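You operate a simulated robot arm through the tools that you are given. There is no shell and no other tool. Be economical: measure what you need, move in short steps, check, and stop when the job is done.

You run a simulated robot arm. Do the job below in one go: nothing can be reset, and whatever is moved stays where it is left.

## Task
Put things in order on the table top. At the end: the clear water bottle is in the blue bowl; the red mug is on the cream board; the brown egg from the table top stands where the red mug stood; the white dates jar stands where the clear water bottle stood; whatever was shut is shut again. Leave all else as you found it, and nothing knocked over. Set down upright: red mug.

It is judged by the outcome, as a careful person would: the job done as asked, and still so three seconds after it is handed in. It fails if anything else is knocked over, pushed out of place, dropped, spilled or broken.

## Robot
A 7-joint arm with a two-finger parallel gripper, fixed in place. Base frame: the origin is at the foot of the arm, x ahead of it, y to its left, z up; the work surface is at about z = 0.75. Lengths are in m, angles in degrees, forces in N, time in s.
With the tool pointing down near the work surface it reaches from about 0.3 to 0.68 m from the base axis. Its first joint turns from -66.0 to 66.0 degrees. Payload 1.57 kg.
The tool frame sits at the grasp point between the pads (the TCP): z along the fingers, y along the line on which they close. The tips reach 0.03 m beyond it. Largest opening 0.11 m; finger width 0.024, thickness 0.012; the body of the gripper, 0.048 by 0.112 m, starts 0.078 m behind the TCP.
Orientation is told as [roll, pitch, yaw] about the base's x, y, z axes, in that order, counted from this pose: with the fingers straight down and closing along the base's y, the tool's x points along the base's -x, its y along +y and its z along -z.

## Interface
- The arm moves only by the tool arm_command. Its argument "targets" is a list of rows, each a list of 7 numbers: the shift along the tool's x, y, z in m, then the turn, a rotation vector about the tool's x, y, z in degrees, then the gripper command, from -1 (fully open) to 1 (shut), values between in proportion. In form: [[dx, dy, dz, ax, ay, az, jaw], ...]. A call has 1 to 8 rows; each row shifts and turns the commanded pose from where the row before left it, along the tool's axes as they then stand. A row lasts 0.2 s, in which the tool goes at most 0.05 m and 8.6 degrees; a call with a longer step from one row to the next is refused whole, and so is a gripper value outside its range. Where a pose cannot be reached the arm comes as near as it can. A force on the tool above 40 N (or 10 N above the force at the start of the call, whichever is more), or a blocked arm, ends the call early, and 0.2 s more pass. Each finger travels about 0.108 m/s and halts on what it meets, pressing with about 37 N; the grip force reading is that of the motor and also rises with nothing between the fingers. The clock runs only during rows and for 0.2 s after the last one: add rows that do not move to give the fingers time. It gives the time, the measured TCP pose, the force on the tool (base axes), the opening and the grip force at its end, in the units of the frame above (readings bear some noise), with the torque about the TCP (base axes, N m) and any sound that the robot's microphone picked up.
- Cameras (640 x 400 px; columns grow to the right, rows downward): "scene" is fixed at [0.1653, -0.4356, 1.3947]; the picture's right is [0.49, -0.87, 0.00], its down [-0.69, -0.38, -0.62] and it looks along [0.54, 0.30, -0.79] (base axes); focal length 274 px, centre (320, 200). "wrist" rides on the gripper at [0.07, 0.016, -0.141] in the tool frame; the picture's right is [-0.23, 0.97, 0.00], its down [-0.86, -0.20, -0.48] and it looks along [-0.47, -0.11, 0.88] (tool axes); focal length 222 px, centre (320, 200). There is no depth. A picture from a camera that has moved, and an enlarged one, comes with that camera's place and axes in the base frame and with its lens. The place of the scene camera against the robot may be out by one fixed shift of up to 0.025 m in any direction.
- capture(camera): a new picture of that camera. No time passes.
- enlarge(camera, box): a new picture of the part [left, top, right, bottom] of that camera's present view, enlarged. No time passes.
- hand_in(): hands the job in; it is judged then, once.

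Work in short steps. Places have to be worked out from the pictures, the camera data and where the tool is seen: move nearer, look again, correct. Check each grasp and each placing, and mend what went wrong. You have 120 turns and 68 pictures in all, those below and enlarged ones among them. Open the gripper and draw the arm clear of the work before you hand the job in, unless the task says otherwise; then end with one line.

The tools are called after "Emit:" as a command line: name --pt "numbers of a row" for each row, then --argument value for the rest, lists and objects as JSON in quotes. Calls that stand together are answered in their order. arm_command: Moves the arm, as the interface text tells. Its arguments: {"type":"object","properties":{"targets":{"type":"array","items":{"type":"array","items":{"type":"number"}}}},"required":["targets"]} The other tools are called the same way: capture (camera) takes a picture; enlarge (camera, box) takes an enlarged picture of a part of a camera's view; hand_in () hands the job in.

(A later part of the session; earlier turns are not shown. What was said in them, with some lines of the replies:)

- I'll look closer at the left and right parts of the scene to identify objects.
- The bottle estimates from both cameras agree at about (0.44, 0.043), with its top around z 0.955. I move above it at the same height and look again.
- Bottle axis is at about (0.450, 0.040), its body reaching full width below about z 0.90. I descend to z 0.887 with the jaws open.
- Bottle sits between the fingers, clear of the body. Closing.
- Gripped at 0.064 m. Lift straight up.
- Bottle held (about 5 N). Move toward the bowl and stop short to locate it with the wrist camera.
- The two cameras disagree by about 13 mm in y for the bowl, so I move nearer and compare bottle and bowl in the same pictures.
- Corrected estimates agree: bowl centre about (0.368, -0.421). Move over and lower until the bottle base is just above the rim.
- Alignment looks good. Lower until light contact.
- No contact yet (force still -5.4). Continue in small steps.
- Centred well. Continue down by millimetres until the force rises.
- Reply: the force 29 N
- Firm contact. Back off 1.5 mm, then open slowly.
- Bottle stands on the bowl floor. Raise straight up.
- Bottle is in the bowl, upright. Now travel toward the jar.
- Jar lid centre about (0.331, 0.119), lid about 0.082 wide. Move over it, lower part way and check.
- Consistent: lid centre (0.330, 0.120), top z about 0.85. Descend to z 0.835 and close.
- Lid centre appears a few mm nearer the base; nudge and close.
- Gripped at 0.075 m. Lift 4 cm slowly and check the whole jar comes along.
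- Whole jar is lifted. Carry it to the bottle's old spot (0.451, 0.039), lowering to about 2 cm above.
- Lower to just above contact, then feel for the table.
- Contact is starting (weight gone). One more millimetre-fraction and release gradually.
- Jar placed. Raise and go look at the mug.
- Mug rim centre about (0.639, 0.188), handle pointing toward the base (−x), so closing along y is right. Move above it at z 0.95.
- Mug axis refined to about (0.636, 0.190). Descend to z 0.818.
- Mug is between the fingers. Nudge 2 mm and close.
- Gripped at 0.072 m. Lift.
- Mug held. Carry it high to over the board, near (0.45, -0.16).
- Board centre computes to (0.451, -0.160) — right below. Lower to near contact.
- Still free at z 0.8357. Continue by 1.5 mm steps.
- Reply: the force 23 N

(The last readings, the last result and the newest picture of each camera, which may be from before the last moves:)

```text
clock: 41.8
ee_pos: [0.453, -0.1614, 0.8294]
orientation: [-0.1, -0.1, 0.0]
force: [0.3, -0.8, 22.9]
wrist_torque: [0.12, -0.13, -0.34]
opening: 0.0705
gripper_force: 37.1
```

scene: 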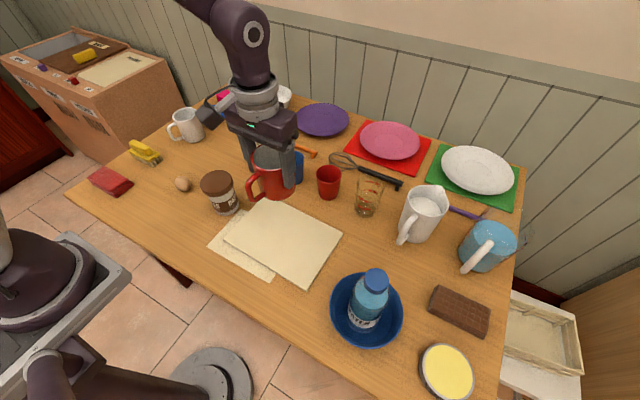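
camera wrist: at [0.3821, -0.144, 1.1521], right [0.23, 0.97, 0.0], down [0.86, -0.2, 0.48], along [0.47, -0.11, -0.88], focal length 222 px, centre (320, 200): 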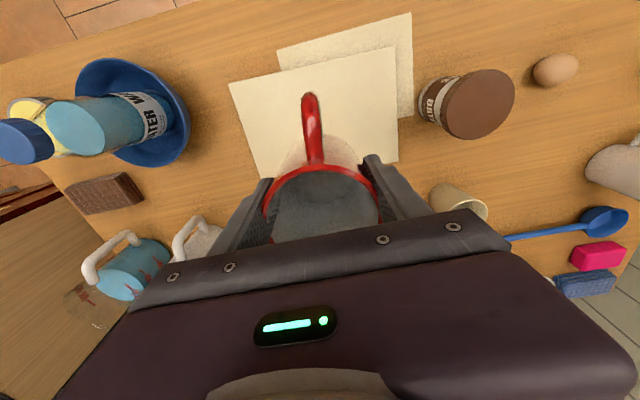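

Contact. Back off 1 mm, then release.

Emit:
arm_command --pt "0 0 -0.0012 0 0 0 1" --pt "0 0 0 0 0 0 1" --pt "0 0 0 0 0 0 -0.25" --pt "0 0 0 0 0 0 -0.35" --pt "0 0 0 0 0 0 -0.5" --pt "0 0 0 0 0 0 -1" --pt "0 0 0 0 0 0 -1"

Emit:
capture --camera "wrist"

```text
clock: 43.4
ee_pos: [0.4521, -0.1617, 0.8294]
orientation: [0.1, 0.0, 0.0]
force: [0.2, -0.9, 0.1]
wrist_torque: [-0.04, -0.01, -0.02]
opening: 0.1101
gripper_force: 0.1
```

```text
26 pictures are left
camera wrist: at [0.383, -0.1446, 0.9714], right [0.23, 0.97, 0.0], down [0.86, -0.2, 0.48], along [0.47, -0.11, -0.88], focal length 222 px, centre (320, 200)
```

wrist: 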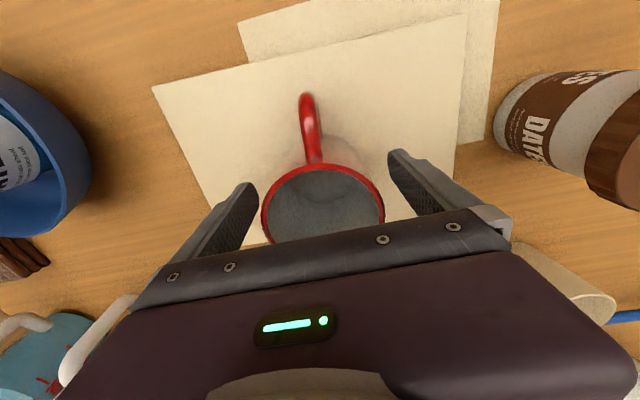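

Mug stands on the board. Raise and move toward the egg.

Emit:
arm_command --pt "0 0 -0.02 0 0 0 -1" --pt "0 0 -0.04 0 0 0 -1" --pt "0 0 -0.04 0 0 0 -1" --pt "0 0 -0.04 0 0 0 -1" --pt "0 0.02 -0.04 0 0 0 -1" --pt "0 0.045 -0.01 0 0 0 -1" --pt "0 0.045 0 0 0 0 -1" --pt "0 0.045 0 0 0 0 -1"

Emit:
arm_command --pt "0.005 0.045 0 0 0 0 -1" --pt "0.005 0.045 0 0 0 0 -1" --pt "0 0.045 0 0 0 0 -1" --pt "0 0.045 0 0 0 0 -1" --pt "0 0.02 0 0 0 0 -1" --pt "0 0 0 0 0 0 -1"

Emit:
capture --camera "wrist"

Emit:
capture --camera "scene"

```text
clock: 45.2
ee_pos: [0.4527, -0.0058, 1.0191]
orientation: [0.0, 0.0, 0.0]
force: [0.3, 0.4, -0.2]
wrist_torque: [-0.02, 0.02, -0.01]
opening: 0.1101
gripper_force: 0.0
```

```text
clock: 46.6
ee_pos: [0.4422, 0.1941, 1.0193]
orientation: [0.0, -0.1, 0.0]
force: [0.4, -0.8, -0.3]
wrist_torque: [0.02, 0.0, -0.01]
opening: 0.1099
gripper_force: 0.1
```

```text
25 pictures are left
camera wrist: at [0.3722, 0.2104, 1.1609], right [0.23, 0.97, 0.0], down [0.86, -0.2, 0.48], along [0.47, -0.11, -0.88], focal length 222 px, centre (320, 200)
```

wrist: 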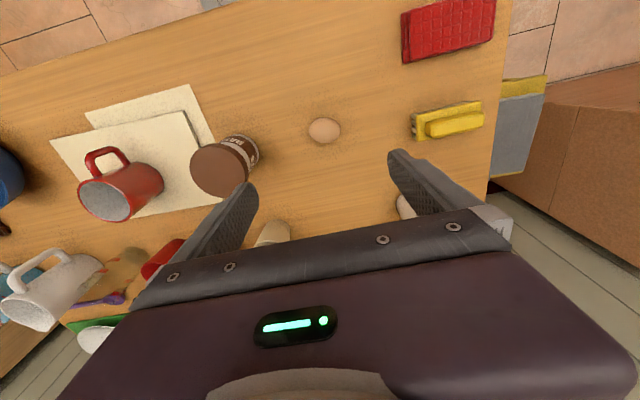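

```text
24 pictures are left
```

scene: 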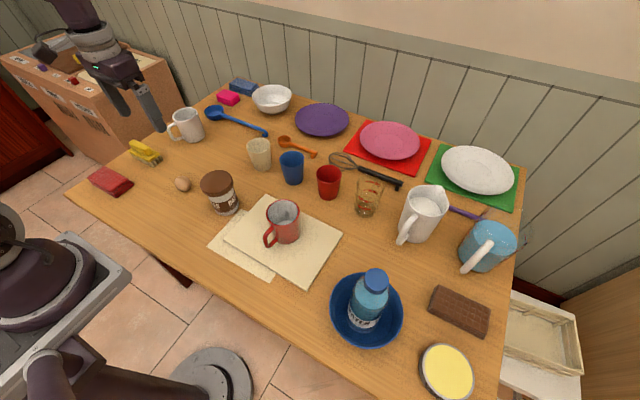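

Mug upright on the board, all else intact. Egg is near (0.449, 0.199); enlarge to judge its long axis.

Emit:
enlarge --camera "wrist" --box '[260, 90, 388, 170]'

```text
5.00 times, centred on (324, 130) of wrist
camera zoom: at [0.3722, 0.2104, 1.1609], right [0.23, 0.97, 0.0], down [0.86, -0.2, 0.48], along [0.47, -0.11, -0.88], focal length 1111 px, centre (300, 550)
```

zoom: 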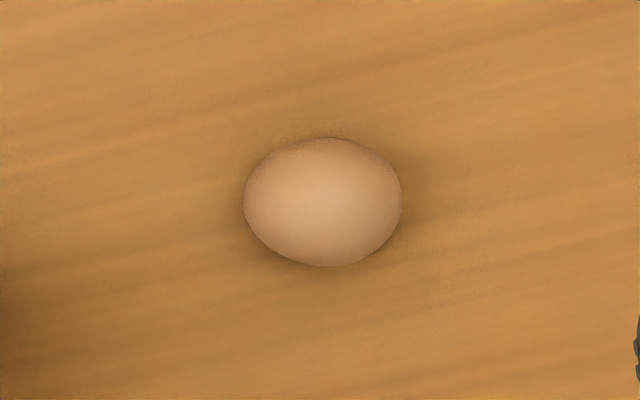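

Egg's long axis is ~13° off y, so I turn the gripper about 77° to grip across its short (43 mm) axis.

Emit:
arm_command --pt "-0.007 0.005 0 0 0 -8.5 -1" --pt "0 0 0 0 0 -8.5 -1" --pt "0 0 0 0 0 -8.5 -1" --pt "0 0 0 0 0 -8.5 -1" --pt "0 0 0 0 0 -8.5 -1" --pt "0 0 0 0 0 -8.5 -1" --pt "0 0 0 0 0 -8.5 -1" --pt "0 0 0 0 0 -8.5 -1"

Emit:
arm_command --pt "0 0 0.03 0 0 -8.5 -1" --pt "0 0 0.04 0 0 0 -1" --pt "0 0 0.04 0 0 0 -1" --pt "0 0 0 0 0 0 -1"

Emit:
capture --camera "wrist"

Emit:
enlarge --camera "scene" --box '[100, 100, 280, 230]'

```text
clock: 48.4
ee_pos: [0.4493, 0.1983, 1.0201]
orientation: [-0.1, 0.0, 68.1]
force: [0.8, -0.6, -0.1]
wrist_torque: [-0.02, 0.02, -0.02]
opening: 0.1099
gripper_force: 0.1
```

```text
clock: 49.4
ee_pos: [0.4503, 0.1991, 0.9093]
orientation: [0.0, 0.1, 76.5]
force: [0.7, -0.2, 0.3]
wrist_torque: [0.01, -0.02, 0.02]
opening: 0.11
gripper_force: 0.0
```

```text
22 pictures are left
camera wrist: at [0.4184, 0.135, 1.0507], right [-0.89, 0.45, 0.0], down [0.39, 0.79, 0.48], along [0.21, 0.43, -0.88], focal length 222 px, centre (320, 200)
```

wrist: 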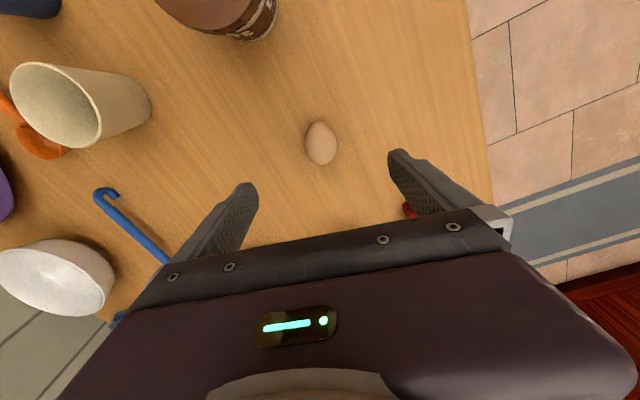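

```text
3.08 times, centred on (190, 165) of scene
camera zoom: at [0.1653, -0.4356, 1.3947], right [0.49, -0.87, 0.0], down [-0.69, -0.38, -0.62], along [0.54, 0.3, -0.79], focal length 843 px, centre (720, 308)
```

zoom: 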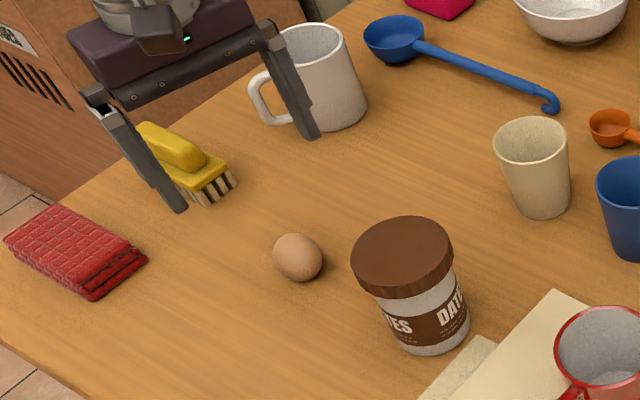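

Egg confirmed at (0.448, 0.199). Descend to z 0.785 (tips about 5 mm over the table).

Emit:
arm_command --pt "0 0.002 0.04 0 0 0 -1" --pt "0 0 0.04 0 0 0 -1" --pt "0 0 0.03 0 0 0 -1" --pt "0 0 0.014 0 0 0 -1" --pt "0 0 0 0 0 0 -1"

Emit:
capture --camera "wrist"

```text
clock: 50.6
ee_pos: [0.4461, 0.1996, 0.7842]
orientation: [0.0, 0.0, 76.6]
force: [0.0, 0.0, -1.6]
wrist_torque: [0.01, 0.02, -0.02]
opening: 0.11
gripper_force: 0.1
```

```text
20 pictures are left
camera wrist: at [0.4152, 0.1357, 0.9267], right [-0.89, 0.45, 0.0], down [0.39, 0.79, 0.48], along [0.21, 0.43, -0.88], focal length 222 px, centre (320, 200)
```

wrist: 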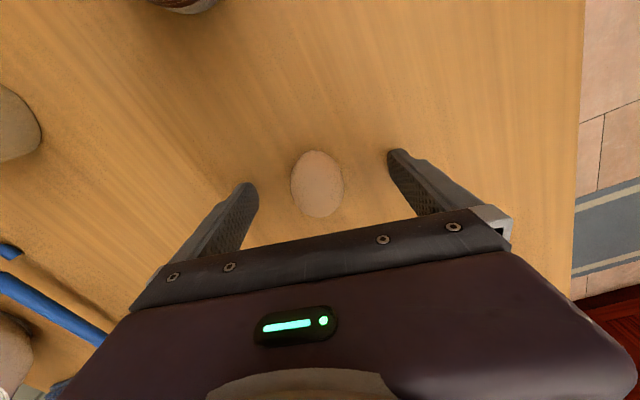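

Egg centred between the pads. Close gradually to about 42 mm and watch the grip force.

Emit:
arm_command --pt "0 0 0 0 0 0 -0.4" --pt "0 0 0 0 0 0 0" --pt "0 0 0 0 0 0 0.12" --pt "0 0 0 0 0 0 0.2" --pt "0 0 0 0 0 0 0.24" --pt "0 0 0 0 0 0 0.24"

```text
clock: 52.0
ee_pos: [0.4464, 0.1987, 0.785]
orientation: [0.0, 0.0, 76.5]
force: [0.6, -0.2, -0.5]
wrist_torque: [-0.02, -0.01, 0.0]
opening: 0.0428
gripper_force: 5.3
```

Contact at 42.8 mm with about 5 N. Tighten a little.

Emit:
arm_command --pt "0 0 0 0 0 0 0.28" --pt "0 0 0 0 0 0 0.28"

```text
clock: 52.6
ee_pos: [0.4468, 0.1995, 0.785]
orientation: [0.1, 0.0, 76.4]
force: [0.1, 0.3, 0.4]
wrist_torque: [0.0, 0.0, -0.03]
opening: 0.0418
gripper_force: 12.6
```

About 13 N, ample for an egg. Lift.

Emit:
arm_command --pt "0 0 -0.01 0 0 0 0.28" --pt "0 0 -0.03 0 0 0 0.28" --pt "0 0 -0.04 0 0 0 0.28" --pt "0 0 -0.04 0 0 0 0.28" --pt "0 0 -0.03 0 0 0 0.28" --pt "0 0 0 0 0 0 0.28"

Emit:
capture --camera "wrist"

```text
clock: 54.0
ee_pos: [0.4469, 0.2001, 0.9348]
orientation: [-0.1, 0.1, 76.5]
force: [0.2, -0.4, -0.7]
wrist_torque: [-0.01, -0.01, 0.0]
opening: 0.0419
gripper_force: 12.3
```

```text
19 pictures are left
camera wrist: at [0.4155, 0.1361, 1.078], right [-0.89, 0.45, 0.0], down [0.39, 0.79, 0.48], along [0.21, 0.43, -0.88], focal length 222 px, centre (320, 200)
```

wrist: 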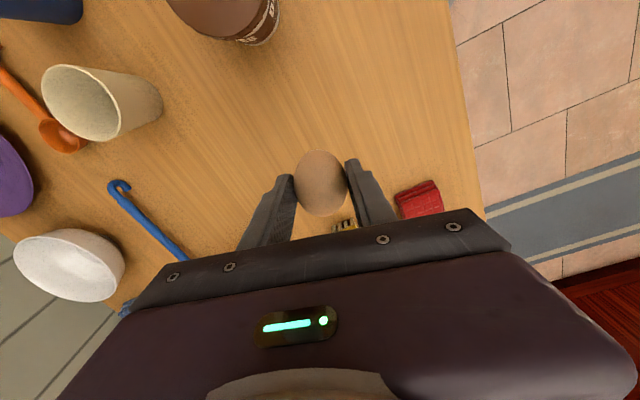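

Egg held. Carry to the mug's old spot (0.632, 0.190).

Emit:
arm_command --pt "-0.0083 -0.0455 0 0 0 0 0.28" --pt "-0.0083 -0.0455 0 0 0 0 0.28" --pt "-0.0083 -0.0455 0 0 0 0 0.28" --pt "-0.0083 -0.0455 0 0 0 0 0.28" --pt "0 0 0.04 0 0 0 0.28" --pt "0 0 0.04 0 0 0 0.28" --pt "0 0 0.03 0 0 0 0.28" --pt "0 0 0 0 0 0 0.28"

Emit:
enlarge --camera "scene" --box '[140, 70, 320, 220]'

Emit:
capture --camera "wrist"

```text
clock: 55.8
ee_pos: [0.6338, 0.1894, 0.8245]
orientation: [0.0, -0.1, 76.5]
force: [0.0, -0.6, -0.5]
wrist_torque: [0.0, -0.03, 0.01]
opening: 0.0421
gripper_force: 12.6
```

```text
2.67 times, centred on (230, 145) of scene
camera zoom: at [0.1654, -0.4356, 1.3947], right [0.49, -0.87, 0.0], down [-0.69, -0.38, -0.62], along [0.54, 0.3, -0.79], focal length 731 px, centre (560, 347)
```

zoom: 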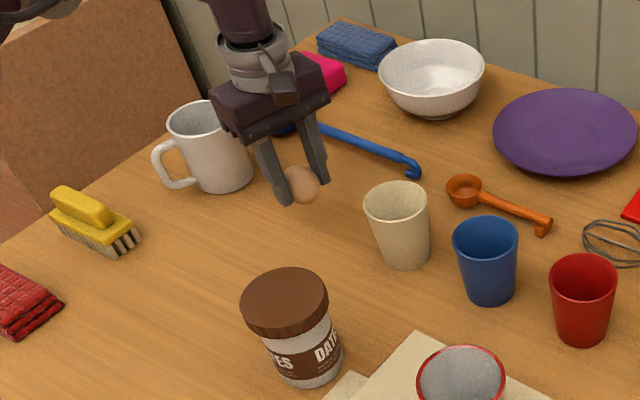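

```text
17 pictures are left
camera wrist: at [0.6004, 0.1258, 0.9675], right [-0.89, 0.45, 0.0], down [0.39, 0.79, 0.48], along [0.21, 0.43, -0.88], focal length 222 px, centre (320, 200)
```

wrist: 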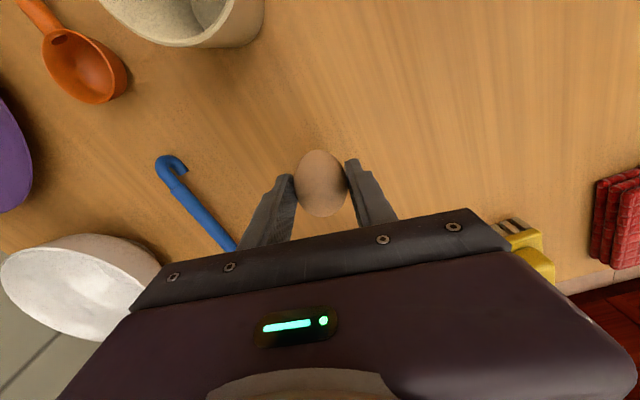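

Ladle is clear (x about 0.77). Lower to near the table.

Emit:
arm_command --pt "0 0.001 0.02 0 0 0 0.28" --pt "0 0 0.012 0 0 0 0.28" --pt "0 0 0.004 0 0 0 0.28" --pt "0 0 0.002 0 0 0 0.28" --pt "0 0 0 0 0 0 0.28"

```text
clock: 57.0
ee_pos: [0.6307, 0.1885, 0.788]
orientation: [0.0, 0.0, 76.5]
force: [-0.7, 0.3, -0.8]
wrist_torque: [0.0, 0.01, -0.01]
opening: 0.042
gripper_force: 11.3
```

Emit:
arm_command --pt "0 0 0.001 0 0 0 0.28" --pt "0 0 0.001 0 0 0 0.28" --pt "0 0 0.0005 0 0 0 0.28" --pt "0 0 0 0 0 0 0.28"

```text
clock: 58.0
ee_pos: [0.6314, 0.1895, 0.7853]
orientation: [-0.1, 0.0, 76.4]
force: [-0.2, -0.1, 0.0]
wrist_torque: [0.04, -0.02, 0.03]
opening: 0.042
gripper_force: 11.7
```

The egg is at its former resting height. Open slowly so it does not roll.

Emit:
arm_command --pt "0 0 0.0003 0 0 0 0.25" --pt "0 0 0 0 0 0 0.22" --pt "0 0 0 0 0 0 0.19" --pt "0 0 0 0 0 0 0.15" --pt "0 0 0 0 0 0 0.05" --pt "0 0 0 0 0 0 -0.2" --pt "0 0 0 0 0 0 -0.4" --pt "0 0 0 0 0 0 -0.4"

Emit:
capture --camera "wrist"

```text
clock: 59.8
ee_pos: [0.6318, 0.1894, 0.7844]
orientation: [0.0, 0.0, 76.5]
force: [0.9, 0.5, -0.4]
wrist_torque: [-0.01, 0.01, -0.02]
opening: 0.0771
gripper_force: 0.1
```

```text
16 pictures are left
camera wrist: at [0.5992, 0.1258, 0.9267], right [-0.89, 0.45, 0.0], down [0.39, 0.78, 0.48], along [0.21, 0.43, -0.88], focal length 222 px, centre (320, 200)
```

wrist: 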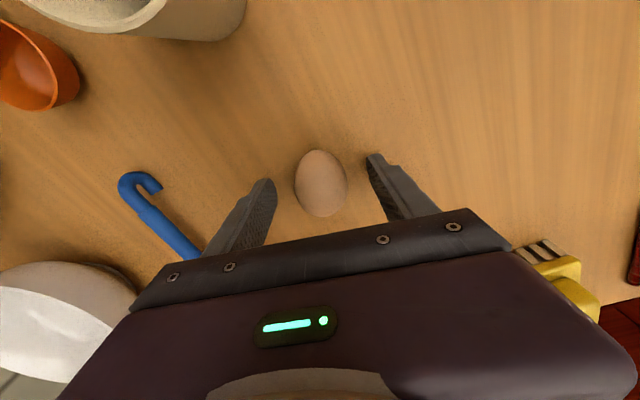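

Egg rests in place. Raise straight up and draw back.

Emit:
arm_command --pt "0 0 -0.01 0 0 0 -0.4" --pt "0 0 -0.03 0 0 0 -0.4" --pt "0 0 -0.04 0 0 0 -0.4" --pt "0 0 -0.04 0 0 0 -1" --pt "0 0 -0.04 0 0 0 -1" --pt "0 0 -0.04 0 0 0 -1" --pt "0 0 -0.04 0 0 0 -1" --pt "0.01 0.04 -0.02 0 0 0 -1"

Emit:
arm_command --pt "0.01 0.045 0 0 0 0 -1" --pt "0.01 0.045 0 0 0 0 -1" --pt "0.01 0.045 0 0 0 0 -1" --pt "0.01 0.045 0 0 0 0 -1" --pt "0 0.03 0 0 0 0 -1" --pt "0 0 0 0 0 0 -1"

Emit:
capture --camera "scene"

Emit:
enlarge --camera "scene" --box '[140, 80, 420, 260]'

```text
clock: 61.6
ee_pos: [0.5901, 0.1892, 1.0437]
orientation: [0.0, 0.1, 76.5]
force: [-0.4, -0.2, -0.5]
wrist_torque: [-0.01, -0.04, 0.01]
opening: 0.1101
gripper_force: 0.1
```

```text
clock: 63.0
ee_pos: [0.3762, 0.1992, 1.0444]
orientation: [0.0, 0.0, 76.4]
force: [-0.4, 0.1, -0.1]
wrist_torque: [-0.01, 0.01, -0.01]
opening: 0.11
gripper_force: 0.1
```

```text
15 pictures are left
```

scene: 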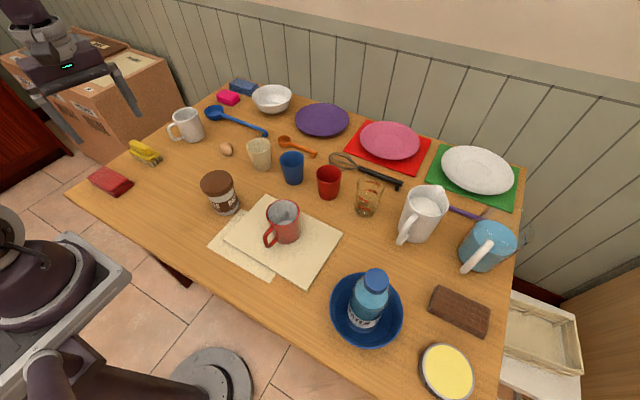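

```text
2.22 times, centred on (280, 170) of scene
camera zoom: at [0.1653, -0.4356, 1.3947], right [0.49, -0.87, 0.0], down [-0.69, -0.38, -0.62], along [0.54, 0.3, -0.79], focal length 609 px, centre (409, 267)
```

zoom: 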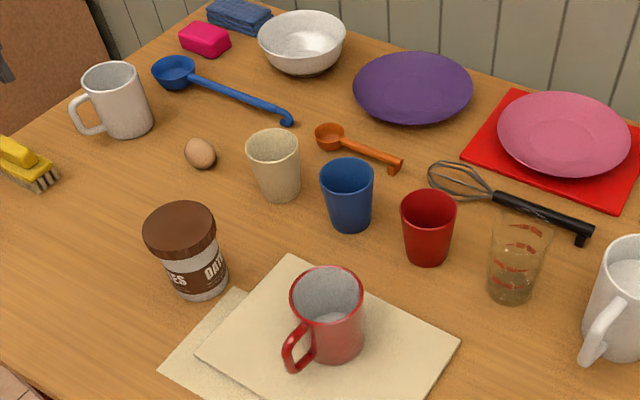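

All items are in place: bottle in the bowl, jar at the bottle's spot, mug upright on the board, egg at the mug's spot. The lids are still shut, the gripper is open and the arm is clear, so I hand in.

Emit:
hand_in

```text
The job is handed in.
```

The job is done and handed in: the clear water bottle stands in the blue bowl, the red mug is upright on the cream board, the brown egg is where the mug stood, and the dates jar, still shut, is where the bottle stood; nothing else was seen to be moved or knocked over.
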